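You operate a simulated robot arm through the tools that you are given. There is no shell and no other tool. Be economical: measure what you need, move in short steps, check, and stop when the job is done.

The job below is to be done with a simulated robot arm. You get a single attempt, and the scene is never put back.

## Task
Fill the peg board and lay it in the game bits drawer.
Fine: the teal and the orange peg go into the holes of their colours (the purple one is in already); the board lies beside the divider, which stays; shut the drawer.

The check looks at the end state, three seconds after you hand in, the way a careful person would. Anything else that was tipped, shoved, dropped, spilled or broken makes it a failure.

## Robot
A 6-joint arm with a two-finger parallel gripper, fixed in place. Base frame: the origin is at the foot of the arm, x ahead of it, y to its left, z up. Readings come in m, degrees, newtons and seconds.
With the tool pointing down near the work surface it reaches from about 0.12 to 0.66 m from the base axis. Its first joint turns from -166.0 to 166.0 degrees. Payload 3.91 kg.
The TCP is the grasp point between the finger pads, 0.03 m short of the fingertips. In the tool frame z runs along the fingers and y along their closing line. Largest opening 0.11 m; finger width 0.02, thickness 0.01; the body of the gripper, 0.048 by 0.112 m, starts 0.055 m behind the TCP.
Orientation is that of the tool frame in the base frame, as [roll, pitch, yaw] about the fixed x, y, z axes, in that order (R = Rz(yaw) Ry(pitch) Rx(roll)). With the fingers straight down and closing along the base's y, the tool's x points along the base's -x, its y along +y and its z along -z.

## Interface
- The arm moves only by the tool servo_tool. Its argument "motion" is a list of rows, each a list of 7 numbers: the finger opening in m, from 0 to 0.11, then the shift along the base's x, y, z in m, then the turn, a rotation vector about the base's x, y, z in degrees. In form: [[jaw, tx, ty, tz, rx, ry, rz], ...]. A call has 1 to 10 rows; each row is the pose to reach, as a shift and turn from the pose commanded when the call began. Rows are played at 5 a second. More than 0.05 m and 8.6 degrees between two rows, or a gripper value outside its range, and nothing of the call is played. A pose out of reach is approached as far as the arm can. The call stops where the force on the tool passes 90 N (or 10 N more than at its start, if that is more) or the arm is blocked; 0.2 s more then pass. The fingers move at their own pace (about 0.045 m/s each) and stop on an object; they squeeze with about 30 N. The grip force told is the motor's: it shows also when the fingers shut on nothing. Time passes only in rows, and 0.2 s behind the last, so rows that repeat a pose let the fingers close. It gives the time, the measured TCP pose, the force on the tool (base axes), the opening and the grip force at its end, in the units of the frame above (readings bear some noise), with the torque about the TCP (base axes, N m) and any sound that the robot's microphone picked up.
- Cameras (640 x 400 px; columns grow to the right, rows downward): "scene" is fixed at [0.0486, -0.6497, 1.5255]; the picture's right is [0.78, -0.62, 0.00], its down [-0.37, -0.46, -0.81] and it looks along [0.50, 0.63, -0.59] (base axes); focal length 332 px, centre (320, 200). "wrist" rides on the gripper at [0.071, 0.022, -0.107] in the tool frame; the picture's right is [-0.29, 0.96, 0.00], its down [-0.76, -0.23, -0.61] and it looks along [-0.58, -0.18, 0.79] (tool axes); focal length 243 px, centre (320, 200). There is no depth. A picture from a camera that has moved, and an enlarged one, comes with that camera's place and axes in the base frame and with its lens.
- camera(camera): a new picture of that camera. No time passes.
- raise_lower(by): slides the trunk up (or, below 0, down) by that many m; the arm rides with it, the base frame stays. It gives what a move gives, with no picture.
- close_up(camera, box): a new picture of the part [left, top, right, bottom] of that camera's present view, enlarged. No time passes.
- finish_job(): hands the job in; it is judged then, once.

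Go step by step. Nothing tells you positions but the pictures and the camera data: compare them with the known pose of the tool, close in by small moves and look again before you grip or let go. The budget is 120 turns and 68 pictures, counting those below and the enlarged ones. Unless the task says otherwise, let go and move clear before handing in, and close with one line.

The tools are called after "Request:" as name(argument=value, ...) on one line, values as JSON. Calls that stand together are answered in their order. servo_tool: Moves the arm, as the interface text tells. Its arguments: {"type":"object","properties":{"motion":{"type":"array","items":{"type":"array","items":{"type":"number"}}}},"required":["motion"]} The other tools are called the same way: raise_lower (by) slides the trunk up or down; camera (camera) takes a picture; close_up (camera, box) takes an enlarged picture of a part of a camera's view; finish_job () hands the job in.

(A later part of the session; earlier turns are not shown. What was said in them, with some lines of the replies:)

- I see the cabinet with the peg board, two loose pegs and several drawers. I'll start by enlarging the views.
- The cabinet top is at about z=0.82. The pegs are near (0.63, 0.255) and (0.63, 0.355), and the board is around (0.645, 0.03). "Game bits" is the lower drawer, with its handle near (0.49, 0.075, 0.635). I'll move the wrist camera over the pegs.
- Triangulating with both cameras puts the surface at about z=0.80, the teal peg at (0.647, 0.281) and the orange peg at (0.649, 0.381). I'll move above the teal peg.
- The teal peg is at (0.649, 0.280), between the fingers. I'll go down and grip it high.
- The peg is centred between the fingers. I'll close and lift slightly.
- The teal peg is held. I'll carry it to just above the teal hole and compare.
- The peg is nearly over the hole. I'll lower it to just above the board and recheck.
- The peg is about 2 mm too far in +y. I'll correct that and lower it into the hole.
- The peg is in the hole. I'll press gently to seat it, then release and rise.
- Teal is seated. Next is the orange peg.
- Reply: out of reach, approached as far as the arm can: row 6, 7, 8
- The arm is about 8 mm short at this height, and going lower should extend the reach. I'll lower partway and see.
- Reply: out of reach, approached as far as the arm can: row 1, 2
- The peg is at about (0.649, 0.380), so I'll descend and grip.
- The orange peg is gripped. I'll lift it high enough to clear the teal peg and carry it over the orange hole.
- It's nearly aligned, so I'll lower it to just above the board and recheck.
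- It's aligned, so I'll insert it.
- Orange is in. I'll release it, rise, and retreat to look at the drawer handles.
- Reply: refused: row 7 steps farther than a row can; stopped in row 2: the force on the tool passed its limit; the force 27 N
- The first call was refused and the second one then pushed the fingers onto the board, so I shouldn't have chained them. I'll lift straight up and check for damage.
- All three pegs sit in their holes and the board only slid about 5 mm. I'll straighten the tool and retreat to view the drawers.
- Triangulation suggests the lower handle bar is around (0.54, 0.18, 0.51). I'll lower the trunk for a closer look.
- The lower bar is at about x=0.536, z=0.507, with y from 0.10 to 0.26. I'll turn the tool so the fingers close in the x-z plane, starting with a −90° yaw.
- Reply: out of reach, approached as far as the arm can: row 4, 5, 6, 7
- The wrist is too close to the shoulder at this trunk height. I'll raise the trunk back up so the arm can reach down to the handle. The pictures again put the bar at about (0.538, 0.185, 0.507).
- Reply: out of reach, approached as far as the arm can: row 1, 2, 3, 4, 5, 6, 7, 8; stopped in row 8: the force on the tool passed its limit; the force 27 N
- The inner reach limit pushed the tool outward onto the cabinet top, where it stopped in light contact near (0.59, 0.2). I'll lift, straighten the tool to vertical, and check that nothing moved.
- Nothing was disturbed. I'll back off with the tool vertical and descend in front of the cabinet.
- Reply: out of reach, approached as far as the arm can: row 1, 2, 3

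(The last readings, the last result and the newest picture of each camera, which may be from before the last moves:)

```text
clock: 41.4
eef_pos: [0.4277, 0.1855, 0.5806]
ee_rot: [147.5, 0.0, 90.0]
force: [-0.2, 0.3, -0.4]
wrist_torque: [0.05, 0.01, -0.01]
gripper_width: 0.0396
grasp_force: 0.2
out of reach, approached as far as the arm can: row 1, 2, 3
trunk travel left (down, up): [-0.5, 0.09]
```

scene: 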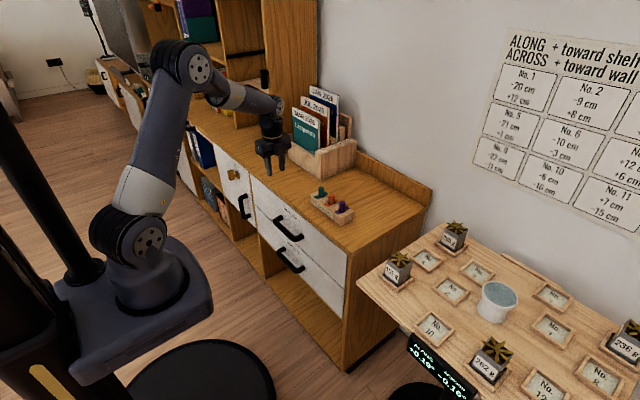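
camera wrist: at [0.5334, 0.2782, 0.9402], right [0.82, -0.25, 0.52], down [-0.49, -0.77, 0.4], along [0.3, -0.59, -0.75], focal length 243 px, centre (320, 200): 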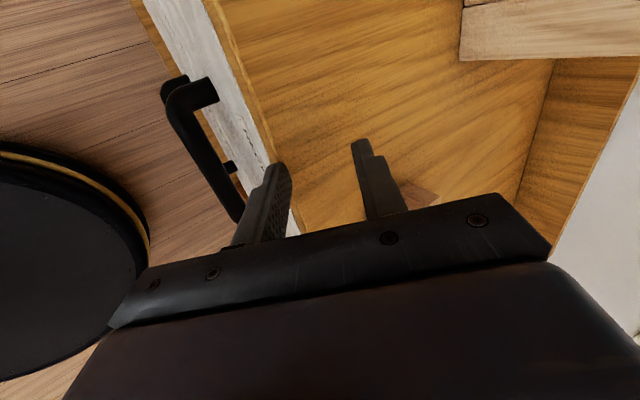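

Request:
servo_tool(motion=[[0.04, 0.02, 0, 0, 0, -7, 0], [0.04, 0.04, 0, 0, 0, -13, 0], [0.04, 0.06, 0, -0.015, 0, -13, 0]])

Request:
camera(camera="wrist")

Request:
close_up(camera="scene", box=[220, 180, 340, 300])

```text
clock: 42.1
eef_pos: [0.4868, 0.1853, 0.5653]
ee_rot: [134.6, 0.0, 90.0]
force: [0.3, 0.2, -0.2]
wrist_torque: [-0.06, -0.02, 0.03]
gripper_width: 0.0397
grasp_force: 0.0
trunk travel left (down, up): [-0.5, 0.09]
```

```text
29 pictures are left
camera wrist: at [0.4261, 0.2578, 0.6564], right [0.67, -0.29, 0.68], down [-0.59, -0.76, 0.26], along [0.44, -0.58, -0.68], focal length 243 px, centre (320, 200)
```

wrist: 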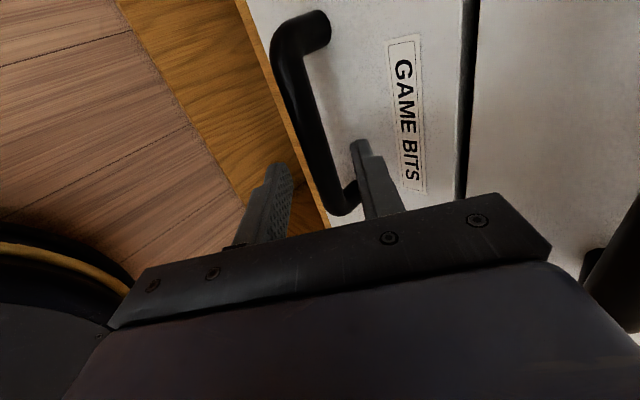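

```text
3.33 times, centred on (280, 240) of scene
camera zoom: at [0.0486, -0.6497, 1.5255], right [0.78, -0.62, 0.0], down [-0.37, -0.46, -0.81], along [0.5, 0.63, -0.59], focal length 1106 px, centre (453, 67)
```

zoom: 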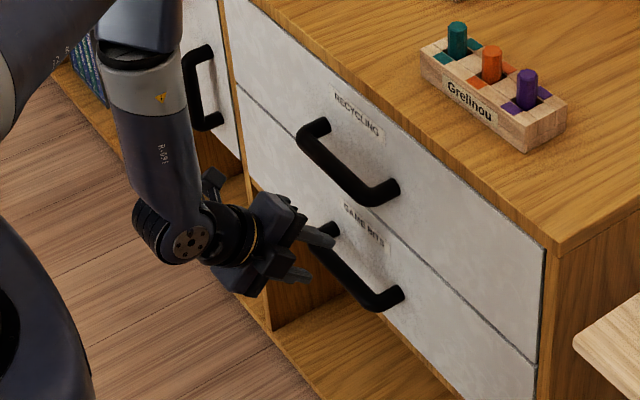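

The bar lines up between the fingers. I'll advance along the tool axis.

Request:
servo_tool(motion=[[0.034, 0.01, 0, -0.016, 0, 0, 0], [0.034, 0.025, 0, -0.032, 0, 0, 0], [0.034, 0.039, 0, -0.046, 0, 0, 0], [0.034, 0.039, 0, -0.046, 0, 0, 0]])

Request:
close_up(camera="wrist", box=[200, 40, 440, 240])

```text
clock: 43.1
eef_pos: [0.5265, 0.1879, 0.5195]
ee_rot: [134.6, -0.1, 90.0]
force: [-0.3, -0.6, 0.0]
wrist_torque: [0.02, -0.02, -0.01]
gripper_width: 0.0342
grasp_force: 0.1
trunk travel left (down, up): [-0.5, 0.09]
```

```text
2.00 times, centred on (320, 140) of wrist
camera zoom: at [0.4655, 0.2588, 0.6105], right [0.67, -0.29, 0.68], down [-0.59, -0.76, 0.26], along [0.44, -0.58, -0.68], focal length 485 px, centre (320, 320)
```

zoom: 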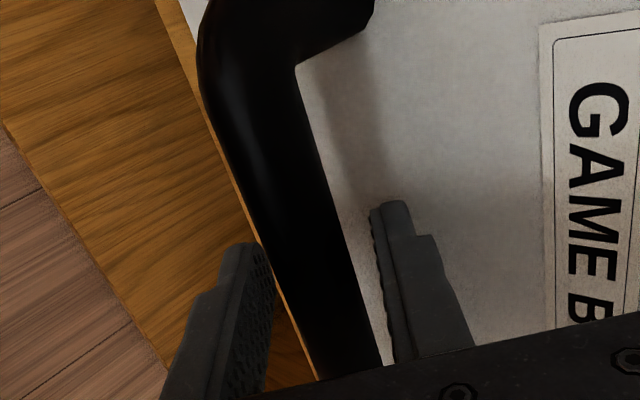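

The bar is between the fingers, so I'll close.

Request:
servo_tool(motion=[[0.0, 0, 0, 0, 0, 0, 0], [0.0, 0, 0, 0, 0, 0, 0], [0.0, 0, 0, 0, 0, 0, 0]])

```text
clock: 44.0
eef_pos: [0.5259, 0.1871, 0.5186]
ee_rot: [134.7, 0.0, 90.1]
force: [-1.0, 0.0, -3.9]
wrist_torque: [-0.28, 0.06, 0.38]
gripper_width: 0.0216
grasp_force: 44.5
trunk travel left (down, up): [-0.5, 0.09]
```

Request:
servo_tool(motion=[[0.0, -0.015, 0, 0, 0, 0, 0], [0.0, -0.03, 0, 0, 0, 0, 0], [0.0, -0.05, 0, 0, 0, 0, 0], [0.0, -0.07, 0, 0, 0, 0, 0], [0.0, -0.09, 0, 0, 0, 0, 0]])

Request:
close_up(camera="scene", box=[180, 160, 370, 350])

```text
clock: 45.1
eef_pos: [0.4368, 0.1863, 0.5183]
ee_rot: [134.7, 0.1, 90.2]
force: [-0.4, 14.4, -15.3]
wrist_torque: [-0.19, 0.13, 0.1]
gripper_width: 0.0218
grasp_force: 45.6
trunk travel left (down, up): [-0.5, 0.09]
```

```text
2.11 times, centred on (275, 255) of scene
camera zoom: at [0.0486, -0.6497, 1.5255], right [0.78, -0.62, 0.0], down [-0.37, -0.46, -0.81], along [0.5, 0.63, -0.59], focal length 699 px, centre (415, 84)
```

zoom: 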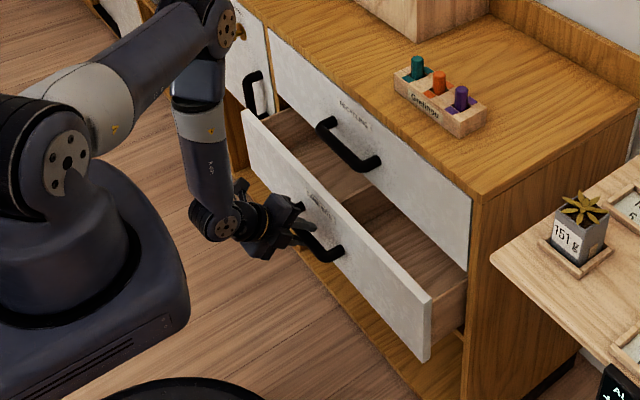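

The drawer slides open. I'll pull further.

Request:
servo_tool(motion=[[0.0, -0.02, 0, 0, 0, 0, 0], [0.0, -0.04, 0, 0, 0, 0, 0], [0.0, -0.06, 0, 0, 0, 0, 0], [0.0, -0.08, 0, 0, 0, 0, 0]])

Request:
servo_tool(motion=[[0.0, -0.02, 0, 0, 0, 0, 0], [0.0, -0.04, 0, 0, 0, 0, 0]])

Request:
close_up(camera="scene", box=[160, 160, 370, 370])

```text
clock: 46.1
eef_pos: [0.3554, 0.1866, 0.5186]
ee_rot: [134.7, 0.0, 90.2]
force: [-3.5, 23.2, -28.7]
wrist_torque: [-0.29, 0.08, -0.1]
gripper_width: 0.0215
grasp_force: 45.1
trunk travel left (down, up): [-0.5, 0.09]
```

```text
clock: 46.8
eef_pos: [0.3168, 0.1869, 0.5182]
ee_rot: [134.6, -0.1, 90.1]
force: [-2.7, 19.8, -26.7]
wrist_torque: [-0.39, 0.1, 0.05]
gripper_width: 0.0221
grasp_force: 45.6
trunk travel left (down, up): [-0.5, 0.09]
```

```text
1.90 times, centred on (265, 265) of scene
camera zoom: at [0.0486, -0.6497, 1.5255], right [0.78, -0.62, 0.0], down [-0.37, -0.46, -0.81], along [0.5, 0.63, -0.59], focal length 632 px, centre (425, 76)
```

zoom: 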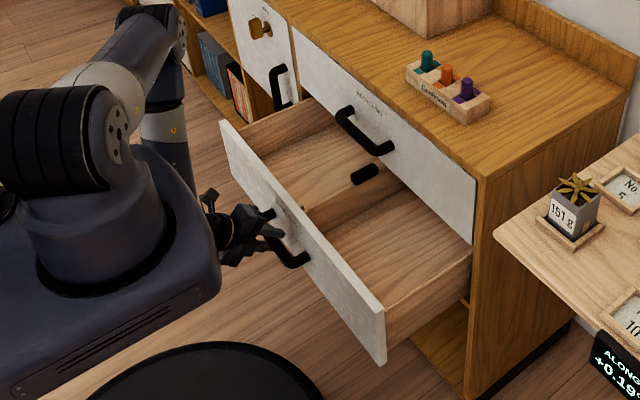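

The drawer is open about 0.21 m. A divider stands at y≈0.17 and the right compartment is empty. I'll release the handle and back off along the tool axis.

Request:
servo_tool(motion=[[0.036, 0, 0, 0, 0, 0, 0], [0.036, 0, 0, 0, 0, 0, 0], [0.036, -0.01, 0, 0.01, 0, 0, 0], [0.036, -0.02, 0, 0.02, 0, 0, 0], [0.036, -0.03, 0, 0.03, 0, 0, 0]])

```text
clock: 48.0
eef_pos: [0.2875, 0.1862, 0.549]
ee_rot: [134.6, -0.1, 90.0]
force: [-0.3, 0.1, 0.1]
wrist_torque: [-0.01, 0.03, 0.01]
gripper_width: 0.0359
grasp_force: 0.1
trunk travel left (down, up): [-0.5, 0.09]
```

Request:
servo_tool(motion=[[0.036, 0, 0, 0.015, 0, 8, 0], [0.036, 0, 0, 0.03, 0, 16, 0], [0.036, 0, 0, 0.045, 0, 24, 0], [0.036, 0.005, 0, 0.06, 0, 32, 0], [0.036, 0.01, 0, 0.08, 0, 40, 0], [0.05, 0.02, 0, 0.1, 0, 45.2, 0]])

Request:
camera(camera="scene")

```text
clock: 49.4
eef_pos: [0.3079, 0.1857, 0.6486]
ee_rot: [179.9, 0.1, 90.0]
force: [-0.4, -0.7, -0.7]
wrist_torque: [0.01, 0.01, 0.02]
gripper_width: 0.05
grasp_force: 0.1
trunk travel left (down, up): [-0.5, 0.09]
```

```text
24 pictures are left
```

scene: 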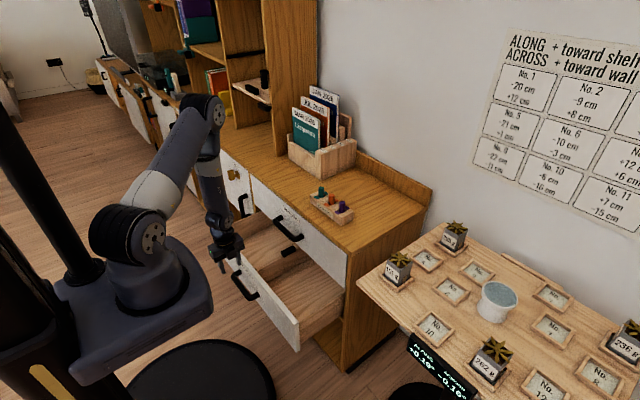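

Request:
servo_tool(motion=[[0.09, 0.012, -0.01, 0.045, 0, 0, 0], [0.09, 0.024, -0.02, 0.09, 0, 0, 0], [0.09, 0.036, -0.03, 0.135, 0, 0, 0], [0.09, 0.048, -0.04, 0.18, 0, 0, 0], [0.09, 0.06, -0.05, 0.225, 0, 0, 0], [0.09, 0.072, -0.06, 0.27, 0, 0, 0], [0.09, 0.09, -0.07, 0.31, 0, 0, 0], [0.09, 0.13, -0.08, 0.33, 0, 0, 0], [0.09, 0.17, -0.1, 0.33, 0, 0, 0], [0.09, 0.21, -0.12, 0.33, 0, 0, 0]])

```text
clock: 51.5
eef_pos: [0.5174, 0.063, 0.9803]
ee_rot: [179.9, -0.1, 90.0]
force: [-1.2, 0.0, 0.1]
wrist_torque: [0.01, -0.01, 0.03]
gripper_width: 0.0903
grasp_force: 0.0
trunk travel left (down, up): [-0.5, 0.09]
```

Request:
servo_tool(motion=[[0.09, 0.045, -0.005, 0, 0, 0, 0], [0.09, 0.09, -0.01, 0, 0, 0, 0], [0.09, 0.135, -0.014, 0, 0, 0, 0], [0.09, 0.135, -0.014, -0.03, 0, 0, 0], [0.09, 0.135, -0.014, -0.03, 0, 0, 0]])

Request:
camera(camera="wrist")

Request:
close_up(camera="scene", box=[290, 150, 370, 230])

```text
clock: 52.8
eef_pos: [0.6536, 0.0513, 0.9473]
ee_rot: [179.8, -0.1, 90.0]
force: [1.0, 0.3, -0.3]
wrist_torque: [0.03, 0.01, -0.01]
gripper_width: 0.0899
grasp_force: 0.1
trunk travel left (down, up): [-0.5, 0.09]
```

```text
23 pictures are left
camera wrist: at [0.6754, 0.1234, 1.0558], right [0.96, -0.29, 0.0], down [-0.23, -0.76, 0.61], along [-0.17, -0.58, -0.8], focal length 243 px, centre (320, 200)
```

wrist: 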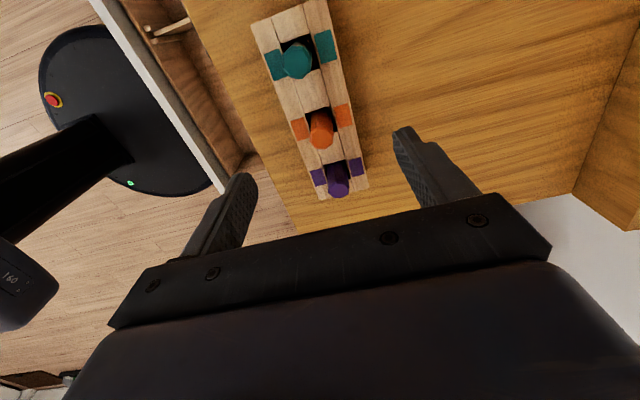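

```text
5.00 times, centred on (330, 190) of scene
camera zoom: at [0.0486, -0.6497, 1.5255], right [0.78, -0.62, 0.0], down [-0.37, -0.46, -0.81], along [0.5, 0.63, -0.59], focal length 1659 px, centre (270, 250)
```

zoom: 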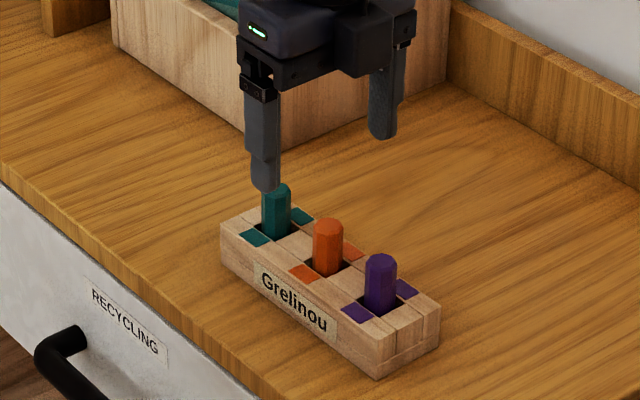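

The board centre is at about (0.655, 0.050) with a yaw of about +1.6°. I'll descend astride it.

Request:
servo_tool(motion=[[0.09, 0.001, 0, -0.03, 0, 0, 1.6], [0.09, 0.001, 0, -0.06, 0, 0, 1.6], [0.09, 0.001, 0, -0.09, 0, 0, 1.6], [0.09, 0.001, 0, -0.112, 0, 0, 1.6], [0.09, 0.001, 0, -0.112, 0, 0, 1.6]])

Request:
close_up(camera="scene", box=[290, 150, 370, 230])

```text
clock: 54.0
eef_pos: [0.6531, 0.0516, 0.837]
ee_rot: [179.8, 0.0, 91.6]
force: [0.2, -0.2, -0.6]
wrist_torque: [0.02, -0.01, 0.01]
gripper_width: 0.0899
grasp_force: 0.1
trunk travel left (down, up): [-0.5, 0.09]
```

```text
5.00 times, centred on (330, 190) of scene
camera zoom: at [0.0486, -0.6497, 1.5255], right [0.78, -0.62, 0.0], down [-0.37, -0.46, -0.81], along [0.5, 0.63, -0.59], focal length 1659 px, centre (270, 250)
```

zoom: 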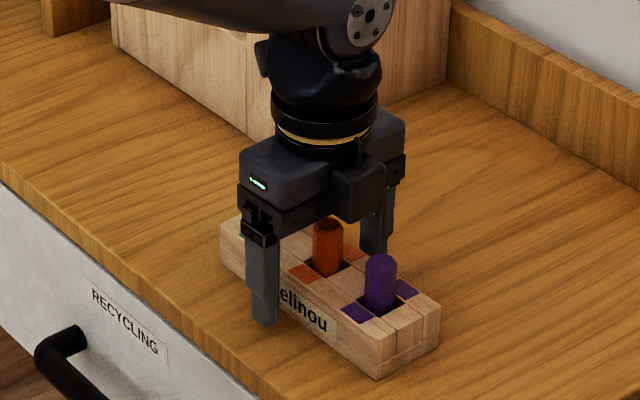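

Request:
servo_tool(motion=[[0.0, 0, 0, -0.002, 0, 0, 0], [0.0, 0, 0, -0.002, 0, 0, 0], [0.0, 0, 0, -0.002, 0, 0, 0], [0.0, 0, 0, -0.002, 0, 0, 0]])

Request:
servo_tool(motion=[[0.0, 0, 0, 0.02, 0, 0, 0], [0.0, 0, 0, 0.05, 0, 0, 0]])

Request:
close_up(camera="scene", box=[290, 150, 370, 230])

```text
clock: 55.0
eef_pos: [0.6537, 0.0525, 0.8349]
ee_rot: [179.8, -0.1, 91.6]
force: [1.7, 0.0, 0.5]
wrist_torque: [0.06, 0.0, -0.06]
gripper_width: 0.058
grasp_force: 29.7
trunk travel left (down, up): [-0.5, 0.09]
```

```text
clock: 55.5
eef_pos: [0.6536, 0.0521, 0.8856]
ee_rot: [179.9, 0.0, 91.5]
force: [0.6, 0.7, -3.2]
wrist_torque: [0.0, 0.0, -0.01]
gripper_width: 0.058
grasp_force: 30.2
trunk travel left (down, up): [-0.5, 0.09]
```

```text
5.00 times, centred on (330, 190) of scene
camera zoom: at [0.0486, -0.6497, 1.5255], right [0.78, -0.62, 0.0], down [-0.37, -0.46, -0.81], along [0.5, 0.63, -0.59], focal length 1659 px, centre (270, 250)
```

zoom: 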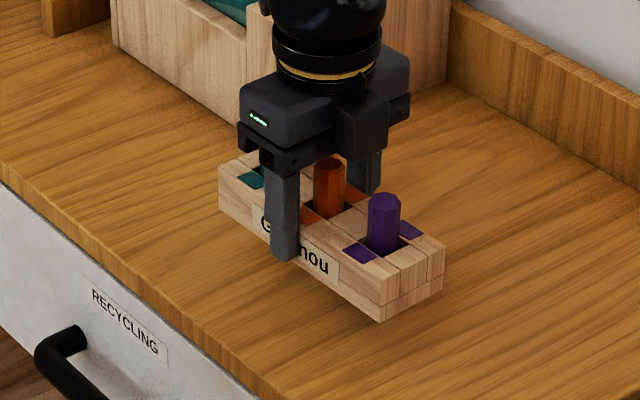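

The board is held level. I'll carry it out in front of the cabinet over the open drawer and undo the yaw.

Request:
servo_tool(motion=[[0.0, 0, 0, 0.03, 0, 0, 0], [0.0, -0.03, -0.005, 0.045, 0, 0, -1], [0.0, -0.07, -0.01, 0.045, 0, 0, -1.6], [0.0, -0.11, -0.015, 0.045, 0, 0, -1.6], [0.0, -0.15, -0.02, 0.045, 0, 0, -1.6], [0.0, -0.194, -0.027, 0.045, 0, 0, -1.6], [0.0, -0.194, -0.027, 0.045, 0, 0, -1.6]])

Request:
camera(camera="wrist")

Request:
close_up(camera="scene", box=[180, 160, 370, 350])

```text
clock: 57.1
eef_pos: [0.4563, 0.0219, 0.9302]
ee_rot: [179.7, 0.0, 90.0]
force: [0.5, -0.7, -2.9]
wrist_torque: [0.02, -0.03, -0.03]
gripper_width: 0.0576
grasp_force: 30.0
trunk travel left (down, up): [-0.5, 0.09]
```

```text
19 pictures are left
camera wrist: at [0.4786, 0.0951, 1.0386], right [0.96, -0.29, 0.0], down [-0.23, -0.76, 0.61], along [-0.17, -0.58, -0.8], focal length 243 px, centre (320, 200)
```

wrist: 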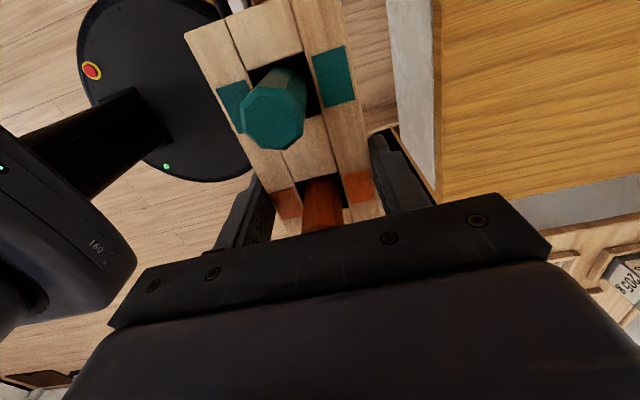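

```text
2.11 times, centred on (275, 255) of scene
camera zoom: at [0.0486, -0.6497, 1.5255], right [0.78, -0.62, 0.0], down [-0.37, -0.46, -0.81], along [0.5, 0.63, -0.59], focal length 699 px, centre (415, 84)
```

zoom: 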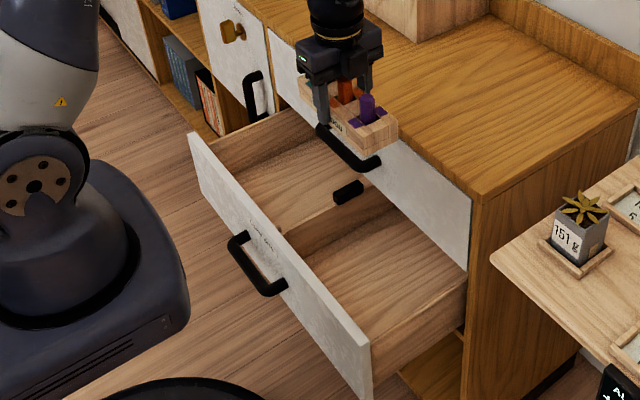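

Clear to descend. I'll shift to (0.47, 0.0) and go halfway down.

Request:
servo_tool(motion=[[0.0, 0.012, -0.022, 0, 0, 0, 0], [0.0, 0.012, -0.022, -0.04, 0, 0, 0], [0.0, 0.012, -0.022, -0.08, 0, 0, 0], [0.0, 0.012, -0.022, -0.12, 0, 0, 0], [0.0, 0.012, -0.022, -0.16, 0, 0, 0], [0.0, 0.012, -0.022, -0.2, 0, 0, 0], [0.0, 0.012, -0.022, -0.24, 0, 0, 0], [0.0, 0.012, -0.022, -0.28, 0, 0, 0]])

Request:
camera(camera="wrist")

Request:
close_up(camera="scene", box=[200, 170, 360, 330])

```text
clock: 59.0
eef_pos: [0.4701, 0.0015, 0.6517]
ee_rot: [179.8, 0.0, 90.0]
force: [-0.4, 0.7, -3.8]
wrist_torque: [0.06, 0.0, -0.02]
gripper_width: 0.0577
grasp_force: 30.1
trunk travel left (down, up): [-0.5, 0.09]
```

```text
17 pictures are left
camera wrist: at [0.4914, 0.0736, 0.7589], right [0.96, -0.29, 0.0], down [-0.23, -0.76, 0.61], along [-0.17, -0.58, -0.8], focal length 243 px, centre (320, 200)
```

wrist: 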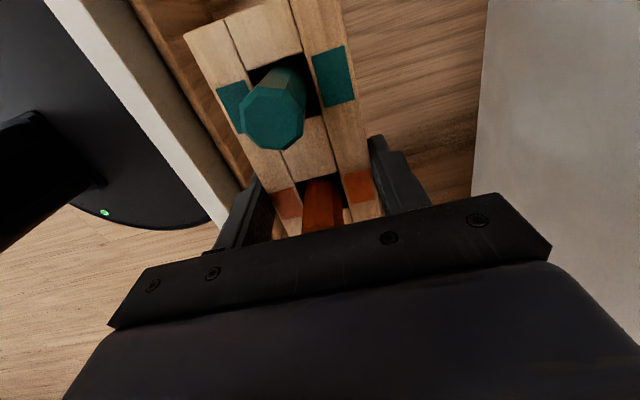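

```text
2.50 times, centred on (280, 250) of scene
camera zoom: at [0.0486, -0.6497, 1.5255], right [0.78, -0.62, 0.0], down [-0.37, -0.46, -0.81], along [0.5, 0.63, -0.59], focal length 830 px, centre (420, 75)
```

zoom: 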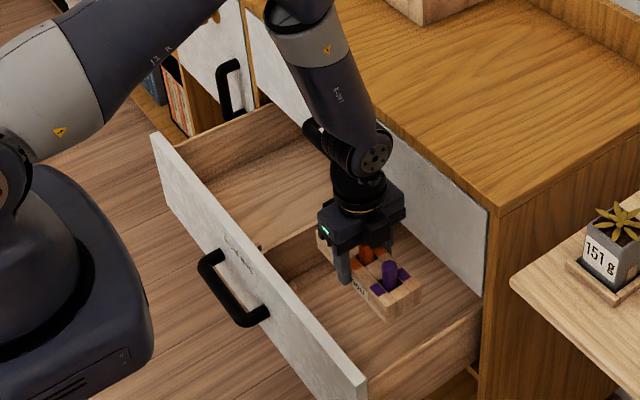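

There is clearance on all sides. I'll lower toward the drawer floor.

Request:
servo_tool(motion=[[0.0, 0, 0, -0.03, 0, 0, 0], [0.0, 0, 0, -0.06, 0, 0, 0], [0.0, 0, 0, -0.09, 0, 0, 0], [0.0, 0, 0, -0.12, 0, 0, 0]])

Request:
close_up(camera="scene", box=[240, 210, 340, 310])

Request:
camera(camera="wrist")

```text
clock: 60.0
eef_pos: [0.4704, 0.0024, 0.5316]
ee_rot: [179.8, -0.1, 90.0]
force: [-0.8, 0.5, -3.6]
wrist_torque: [0.02, 0.01, 0.03]
gripper_width: 0.0581
grasp_force: 29.6
trunk travel left (down, up): [-0.5, 0.09]
```

```text
4.00 times, centred on (290, 260) of scene
camera zoom: at [0.0486, -0.6497, 1.5255], right [0.78, -0.62, 0.0], down [-0.37, -0.46, -0.81], along [0.5, 0.63, -0.59], focal length 1328 px, centre (440, -40)
```

zoom: 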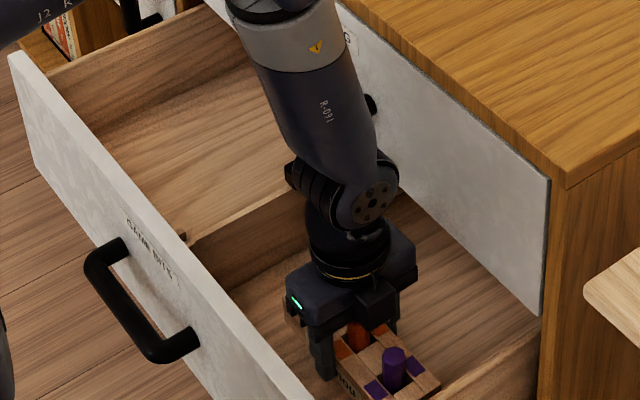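

```text
14 pictures are left
camera wrist: at [0.4918, 0.0749, 0.6401], right [0.96, -0.29, 0.0], down [-0.23, -0.76, 0.61], along [-0.17, -0.58, -0.8], focal length 243 px, centre (320, 200)
```

wrist: 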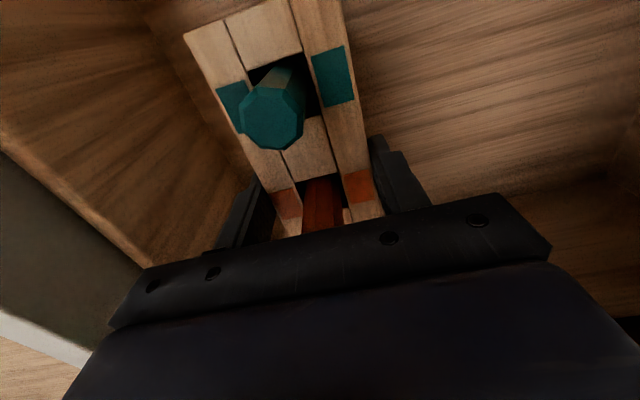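

Request:
servo_tool(motion=[[0.0, 0, 0, -0.012, 0, 0, 0], [0.0, 0, 0, -0.024, 0, 0, 0], [0.0, 0, 0, -0.03, 0, 0, 0], [0.0, 0, 0, -0.033, 0, 0, 0]])

```text
clock: 61.0
eef_pos: [0.4706, 0.0023, 0.4981]
ee_rot: [179.7, 0.0, 90.0]
force: [0.0, -0.1, -3.3]
wrist_torque: [-0.01, -0.06, -0.04]
gripper_width: 0.0577
grasp_force: 29.9
trunk travel left (down, up): [-0.5, 0.09]
```

Request:
servo_tool(motion=[[0.0, 0, 0, -0.003, 0, 0, 0], [0.0, 0, 0, -0.005, 0, 0, 0]])

Request:
close_up(camera="scene", box=[270, 240, 330, 300])

```text
clock: 61.5
eef_pos: [0.4702, 0.0038, 0.4926]
ee_rot: [179.8, -0.1, 90.0]
force: [-0.2, 0.2, -3.7]
wrist_torque: [0.0, -0.01, -0.01]
gripper_width: 0.0578
grasp_force: 30.1
trunk travel left (down, up): [-0.5, 0.09]
```

```text
6.67 times, centred on (300, 270) of scene
camera zoom: at [0.0486, -0.6497, 1.5255], right [0.78, -0.62, 0.0], down [-0.37, -0.46, -0.81], along [0.5, 0.63, -0.59], focal length 2213 px, centre (453, -267)
```

zoom: 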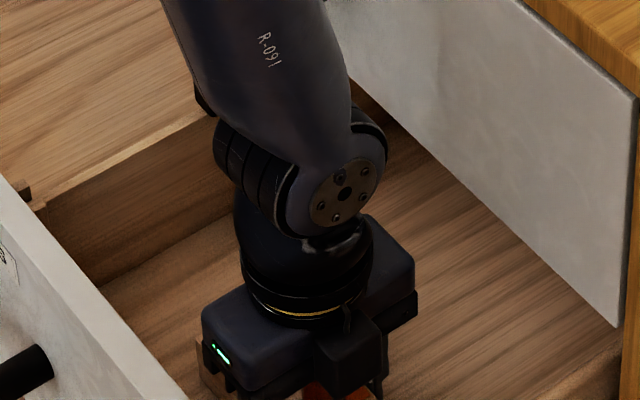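

Still no contact, so I'll keep lowering in small steps.

Request:
servo_tool(motion=[[0.0, 0, 0, -0.002, 0, 0, 0], [0.0, 0, 0, -0.004, 0, 0, 0]])

```text
clock: 62.1
eef_pos: [0.4731, 0.0038, 0.4908]
ee_rot: [179.5, -0.1, 89.8]
force: [-0.6, -1.1, 31.4]
wrist_torque: [0.13, 0.8, -0.36]
gripper_width: 0.0584
grasp_force: 29.9
trunk travel left (down, up): [-0.5, 0.09]
```

The board is on the drawer floor. I'll relieve the pressure and open the fingers.

Request:
servo_tool(motion=[[0.0, 0, 0, 0.0025, 0, 0, 0], [0.0, 0, 0, 0.0025, 0, 0, 0], [0.065, 0, 0, 0.0025, 0, 0, 0], [0.074, 0, 0, 0.0025, 0, 0, 0], [0.074, 0, 0, 0.0025, 0, 0, 0]])

Request:
servo_tool(motion=[[0.074, 0, 0, 0.03, 0, 0, 0], [0.074, 0, 0, 0.07, 0, 0, 0], [0.074, 0, 0, 0.11, 0, 0, 0], [0.074, 0, 0, 0.15, 0, 0, 0], [0.074, -0.03, 0, 0.18, 0, 0, 0], [0.074, -0.07, 0, 0.2, 0, 0, 0]])

Request:
camera(camera="wrist")

Request:
close_up(camera="scene", box=[200, 190, 360, 350])

```text
clock: 63.4
eef_pos: [0.47, 0.0029, 0.4908]
ee_rot: [179.8, -0.1, 89.9]
force: [0.2, 0.4, -0.8]
wrist_torque: [0.02, -0.02, 0.01]
gripper_width: 0.0739
grasp_force: 0.2
trunk travel left (down, up): [-0.5, 0.09]
```

```text
clock: 64.8
eef_pos: [0.4024, 0.0042, 0.6909]
ee_rot: [179.8, 0.0, 90.0]
force: [0.7, -0.2, 0.0]
wrist_torque: [0.01, 0.01, 0.0]
gripper_width: 0.0741
grasp_force: 0.0
trunk travel left (down, up): [-0.5, 0.09]
```

```text
12 pictures are left
camera wrist: at [0.4234, 0.077, 0.7988], right [0.96, -0.29, 0.0], down [-0.23, -0.76, 0.61], along [-0.17, -0.58, -0.8], focal length 243 px, centre (320, 200)
```

wrist: 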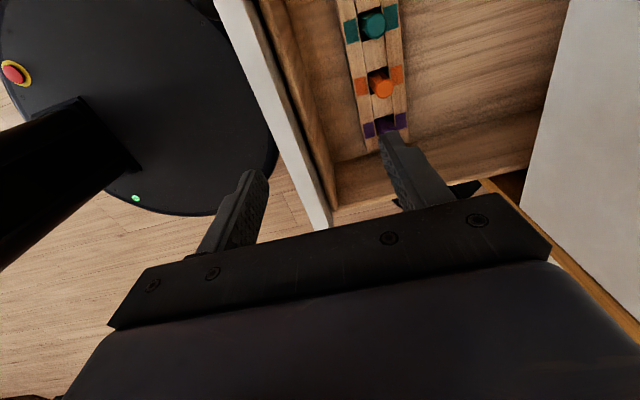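

```text
2.50 times, centred on (280, 270) of scene
camera zoom: at [0.0486, -0.6497, 1.5255], right [0.78, -0.62, 0.0], down [-0.37, -0.46, -0.81], along [0.5, 0.63, -0.59], focal length 830 px, centre (420, 25)
```

zoom: 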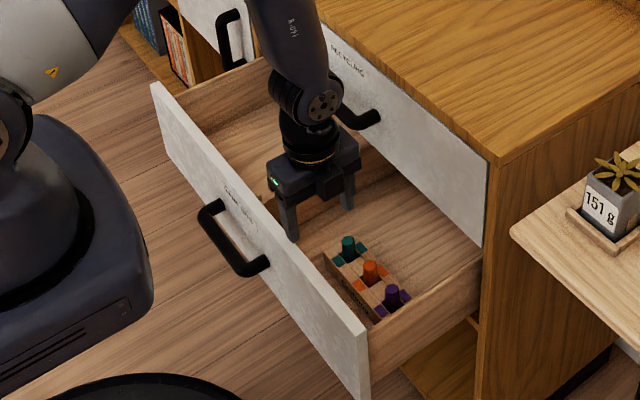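

The board lies flat in the right compartment with all three pegs in. I'll go back to the handle by reversing the earlier exit path.

Request:
servo_tool(motion=[[0.05, -0.03, 0.02, 0, 0, 0, 0], [0.036, -0.06, 0.05, 0, 0, 0, 0], [0.036, -0.09, 0.085, 0, 0, 0, 0], [0.036, -0.0945, 0.13, 0, 0, 0, 0], [0.036, -0.0945, 0.17, 0, 0, 0, 0], [0.036, -0.0945, 0.182, -0.03, 0, 0, 0], [0.036, -0.0945, 0.182, -0.0425, 0, 0, 0]])

```text
clock: 66.3
eef_pos: [0.307, 0.1848, 0.6488]
ee_rot: [179.8, -0.2, 90.0]
force: [0.0, 0.8, 1.2]
wrist_torque: [-0.02, -0.02, -0.01]
gripper_width: 0.0359
grasp_force: 0.0
trunk travel left (down, up): [-0.5, 0.09]
```

Request:
servo_tool(motion=[[0.036, -0.01, 0, -0.02, 0, -5.2, 0], [0.036, -0.015, 0, -0.04, 0, -13.2, 0], [0.036, -0.02, 0, -0.055, 0, -21.2, 0], [0.036, -0.02, 0, -0.07, 0, -29.2, 0], [0.036, -0.02, 0, -0.085, 0, -37.2, 0], [0.036, -0.02, 0, -0.1, 0, -45.2, 0]])

Request:
close_up(camera="wrist", box=[200, 40, 440, 240])

```text
clock: 67.8
eef_pos: [0.2842, 0.1842, 0.5483]
ee_rot: [134.5, 0.1, 89.9]
force: [1.1, 0.2, 0.6]
wrist_torque: [0.01, -0.01, -0.01]
gripper_width: 0.036
grasp_force: 0.1
trunk travel left (down, up): [-0.5, 0.09]
```

```text
2.00 times, centred on (320, 140) of wrist
camera zoom: at [0.2243, 0.2552, 0.6394], right [0.67, -0.29, 0.68], down [-0.59, -0.76, 0.26], along [0.44, -0.58, -0.68], focal length 485 px, centre (320, 320)
```

zoom: 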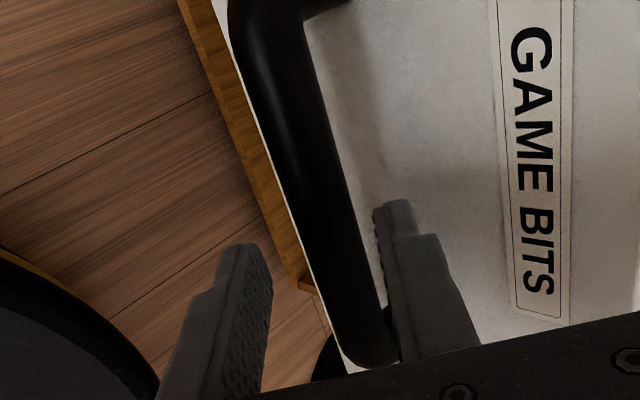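

Request:
servo_tool(motion=[[0.036, 0.012, 0, -0.008, 0, 0, 0], [0.036, 0.023, 0, -0.018, 0, 0, 0], [0.036, 0.033, 0, -0.029, 0, 0, 0], [0.0, 0.033, 0, -0.029, 0, 0, 0], [0.0, 0.033, 0, -0.029, 0, 0, 0], [0.0, 0.033, 0, -0.029, 0, 0, 0]])

```text
clock: 69.2
eef_pos: [0.3185, 0.1856, 0.5179]
ee_rot: [134.8, 0.1, 90.0]
force: [-3.4, 0.7, -22.2]
wrist_torque: [0.01, 0.16, 0.65]
gripper_width: 0.0216
grasp_force: 45.5
trunk travel left (down, up): [-0.5, 0.09]
```

The handle is gripped. I'll push it shut gently.

Request:
servo_tool(motion=[[0.0, 0.01, 0, 0, 0, 0, 0], [0.0, 0.03, 0, 0, 0, 0, 0], [0.0, 0.05, 0, 0, 0, 0, 0], [0.0, 0.07, 0, 0, 0, 0, 0], [0.0, 0.09, 0, 0, 0, 0, 0], [0.0, 0.11, 0, 0, 0, 0, 0], [0.0, 0.13, 0, 0, 0, 0, 0], [0.0, 0.15, 0, 0, 0, 0, 0], [0.0, 0.165, 0, 0, 0, 0, 0], [0.0, 0.175, 0, 0, 0, 0, 0]])

Request:
servo_tool(motion=[[0.0, 0.01, 0, 0, 0, 0, 0], [0.0, 0.02, 0, 0, 0, 0, 0], [0.0, 0.028, 0, 0, 0, 0, 0], [0.0, 0.033, 0, 0, 0, 0, 0]])

Request:
close_up(camera="scene", box=[200, 170, 360, 330])

```text
clock: 71.3
eef_pos: [0.4953, 0.1844, 0.5188]
ee_rot: [134.7, 0.1, 90.0]
force: [-1.4, 14.2, -17.0]
wrist_torque: [-0.04, 0.13, 0.56]
gripper_width: 0.0219
grasp_force: 45.2
trunk travel left (down, up): [-0.5, 0.09]
```

```text
clock: 72.3
eef_pos: [0.5268, 0.186, 0.5191]
ee_rot: [134.9, 0.0, 90.0]
force: [-9.3, 12.5, -15.3]
wrist_torque: [0.11, 0.14, 0.5]
gripper_width: 0.0213
grasp_force: 44.9
trunk travel left (down, up): [-0.5, 0.09]
```

```text
2.50 times, centred on (280, 250) of scene
camera zoom: at [0.0486, -0.6497, 1.5255], right [0.78, -0.62, 0.0], down [-0.37, -0.46, -0.81], along [0.5, 0.63, -0.59], focal length 830 px, centre (420, 75)
```

zoom: 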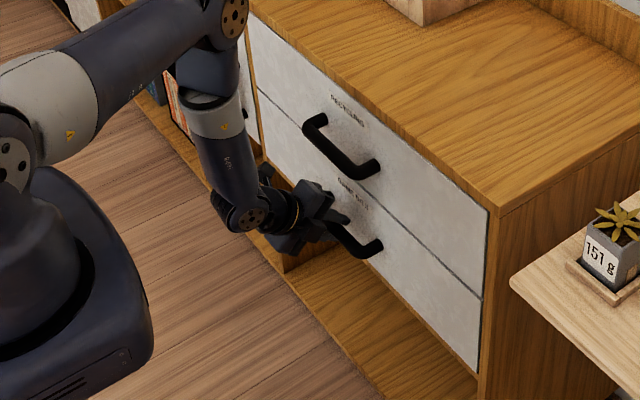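

It's nearly flush. I'll push a little more to seat it at the stop.

Request:
servo_tool(motion=[[0.0, 0.003, 0, 0, 0, 0, 0], [0.0, 0.006, 0, 0, 0, 0, 0]])

```text
clock: 73.0
eef_pos: [0.5266, 0.1861, 0.5178]
ee_rot: [135.2, 0.2, 90.3]
force: [-53.8, 17.9, 9.0]
wrist_torque: [0.25, 0.52, 0.12]
gripper_width: 0.0219
grasp_force: 44.9
trunk travel left (down, up): [-0.5, 0.09]
```

The drawer is against its stop. I'll ease the pressure, release, and back away.

Request:
servo_tool(motion=[[0.0, -0.005, 0, 0, 0, 0, 0], [0.034, -0.005, 0, 0, 0, 0, 0], [0.036, -0.005, 0, 0, 0, 0, 0], [0.036, -0.015, 0, 0.01, 0, 0, 0], [0.036, -0.03, 0, 0.025, 0, 0, 0], [0.036, -0.05, 0, 0.045, 0, 0, 0], [0.036, -0.08, 0, 0.045, 0, 0, 0], [0.036, -0.12, 0, 0.045, 0, 0, 0]])

Request:
close_up(camera="scene", box=[200, 170, 360, 330])

Request:
camera(camera="wrist")

```text
clock: 74.8
eef_pos: [0.4139, 0.1832, 0.565]
ee_rot: [134.7, -0.1, 90.1]
force: [1.7, -0.9, -0.6]
wrist_torque: [0.02, 0.0, 0.03]
gripper_width: 0.036
grasp_force: 0.0
trunk travel left (down, up): [-0.5, 0.09]
```

```text
2.50 times, centred on (280, 250) of scene
camera zoom: at [0.0486, -0.6497, 1.5255], right [0.78, -0.62, 0.0], down [-0.37, -0.46, -0.81], along [0.5, 0.63, -0.59], focal length 830 px, centre (420, 75)
```

zoom: 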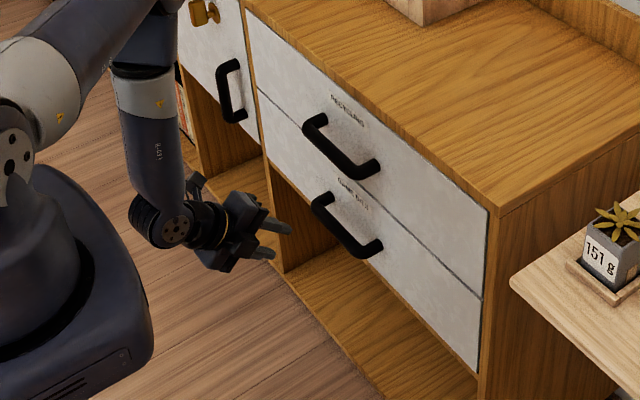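

```text
7 pictures are left
camera wrist: at [0.3527, 0.2556, 0.6565], right [0.67, -0.29, 0.68], down [-0.59, -0.76, 0.26], along [0.44, -0.58, -0.68], focal length 243 px, centre (320, 200)
```

wrist: 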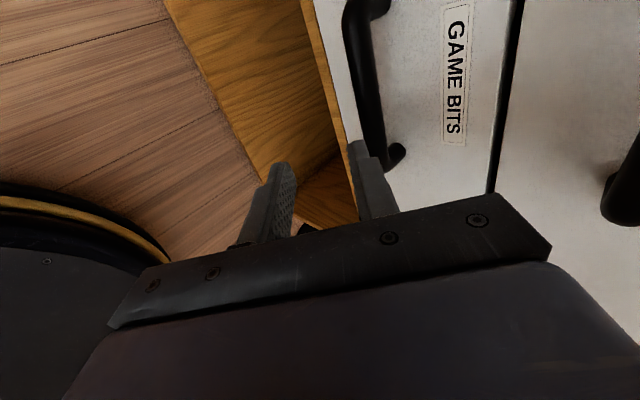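

The drawer is shut flush, the gripper is clear and nothing else is out of place, so I'm handing the job in.

Request:
finish_job()

```text
The job is handed in.
```

The teal and orange pegs are in their matching holes, the board lies flat to the right of the divider in the game bits drawer, and the drawer is shut.
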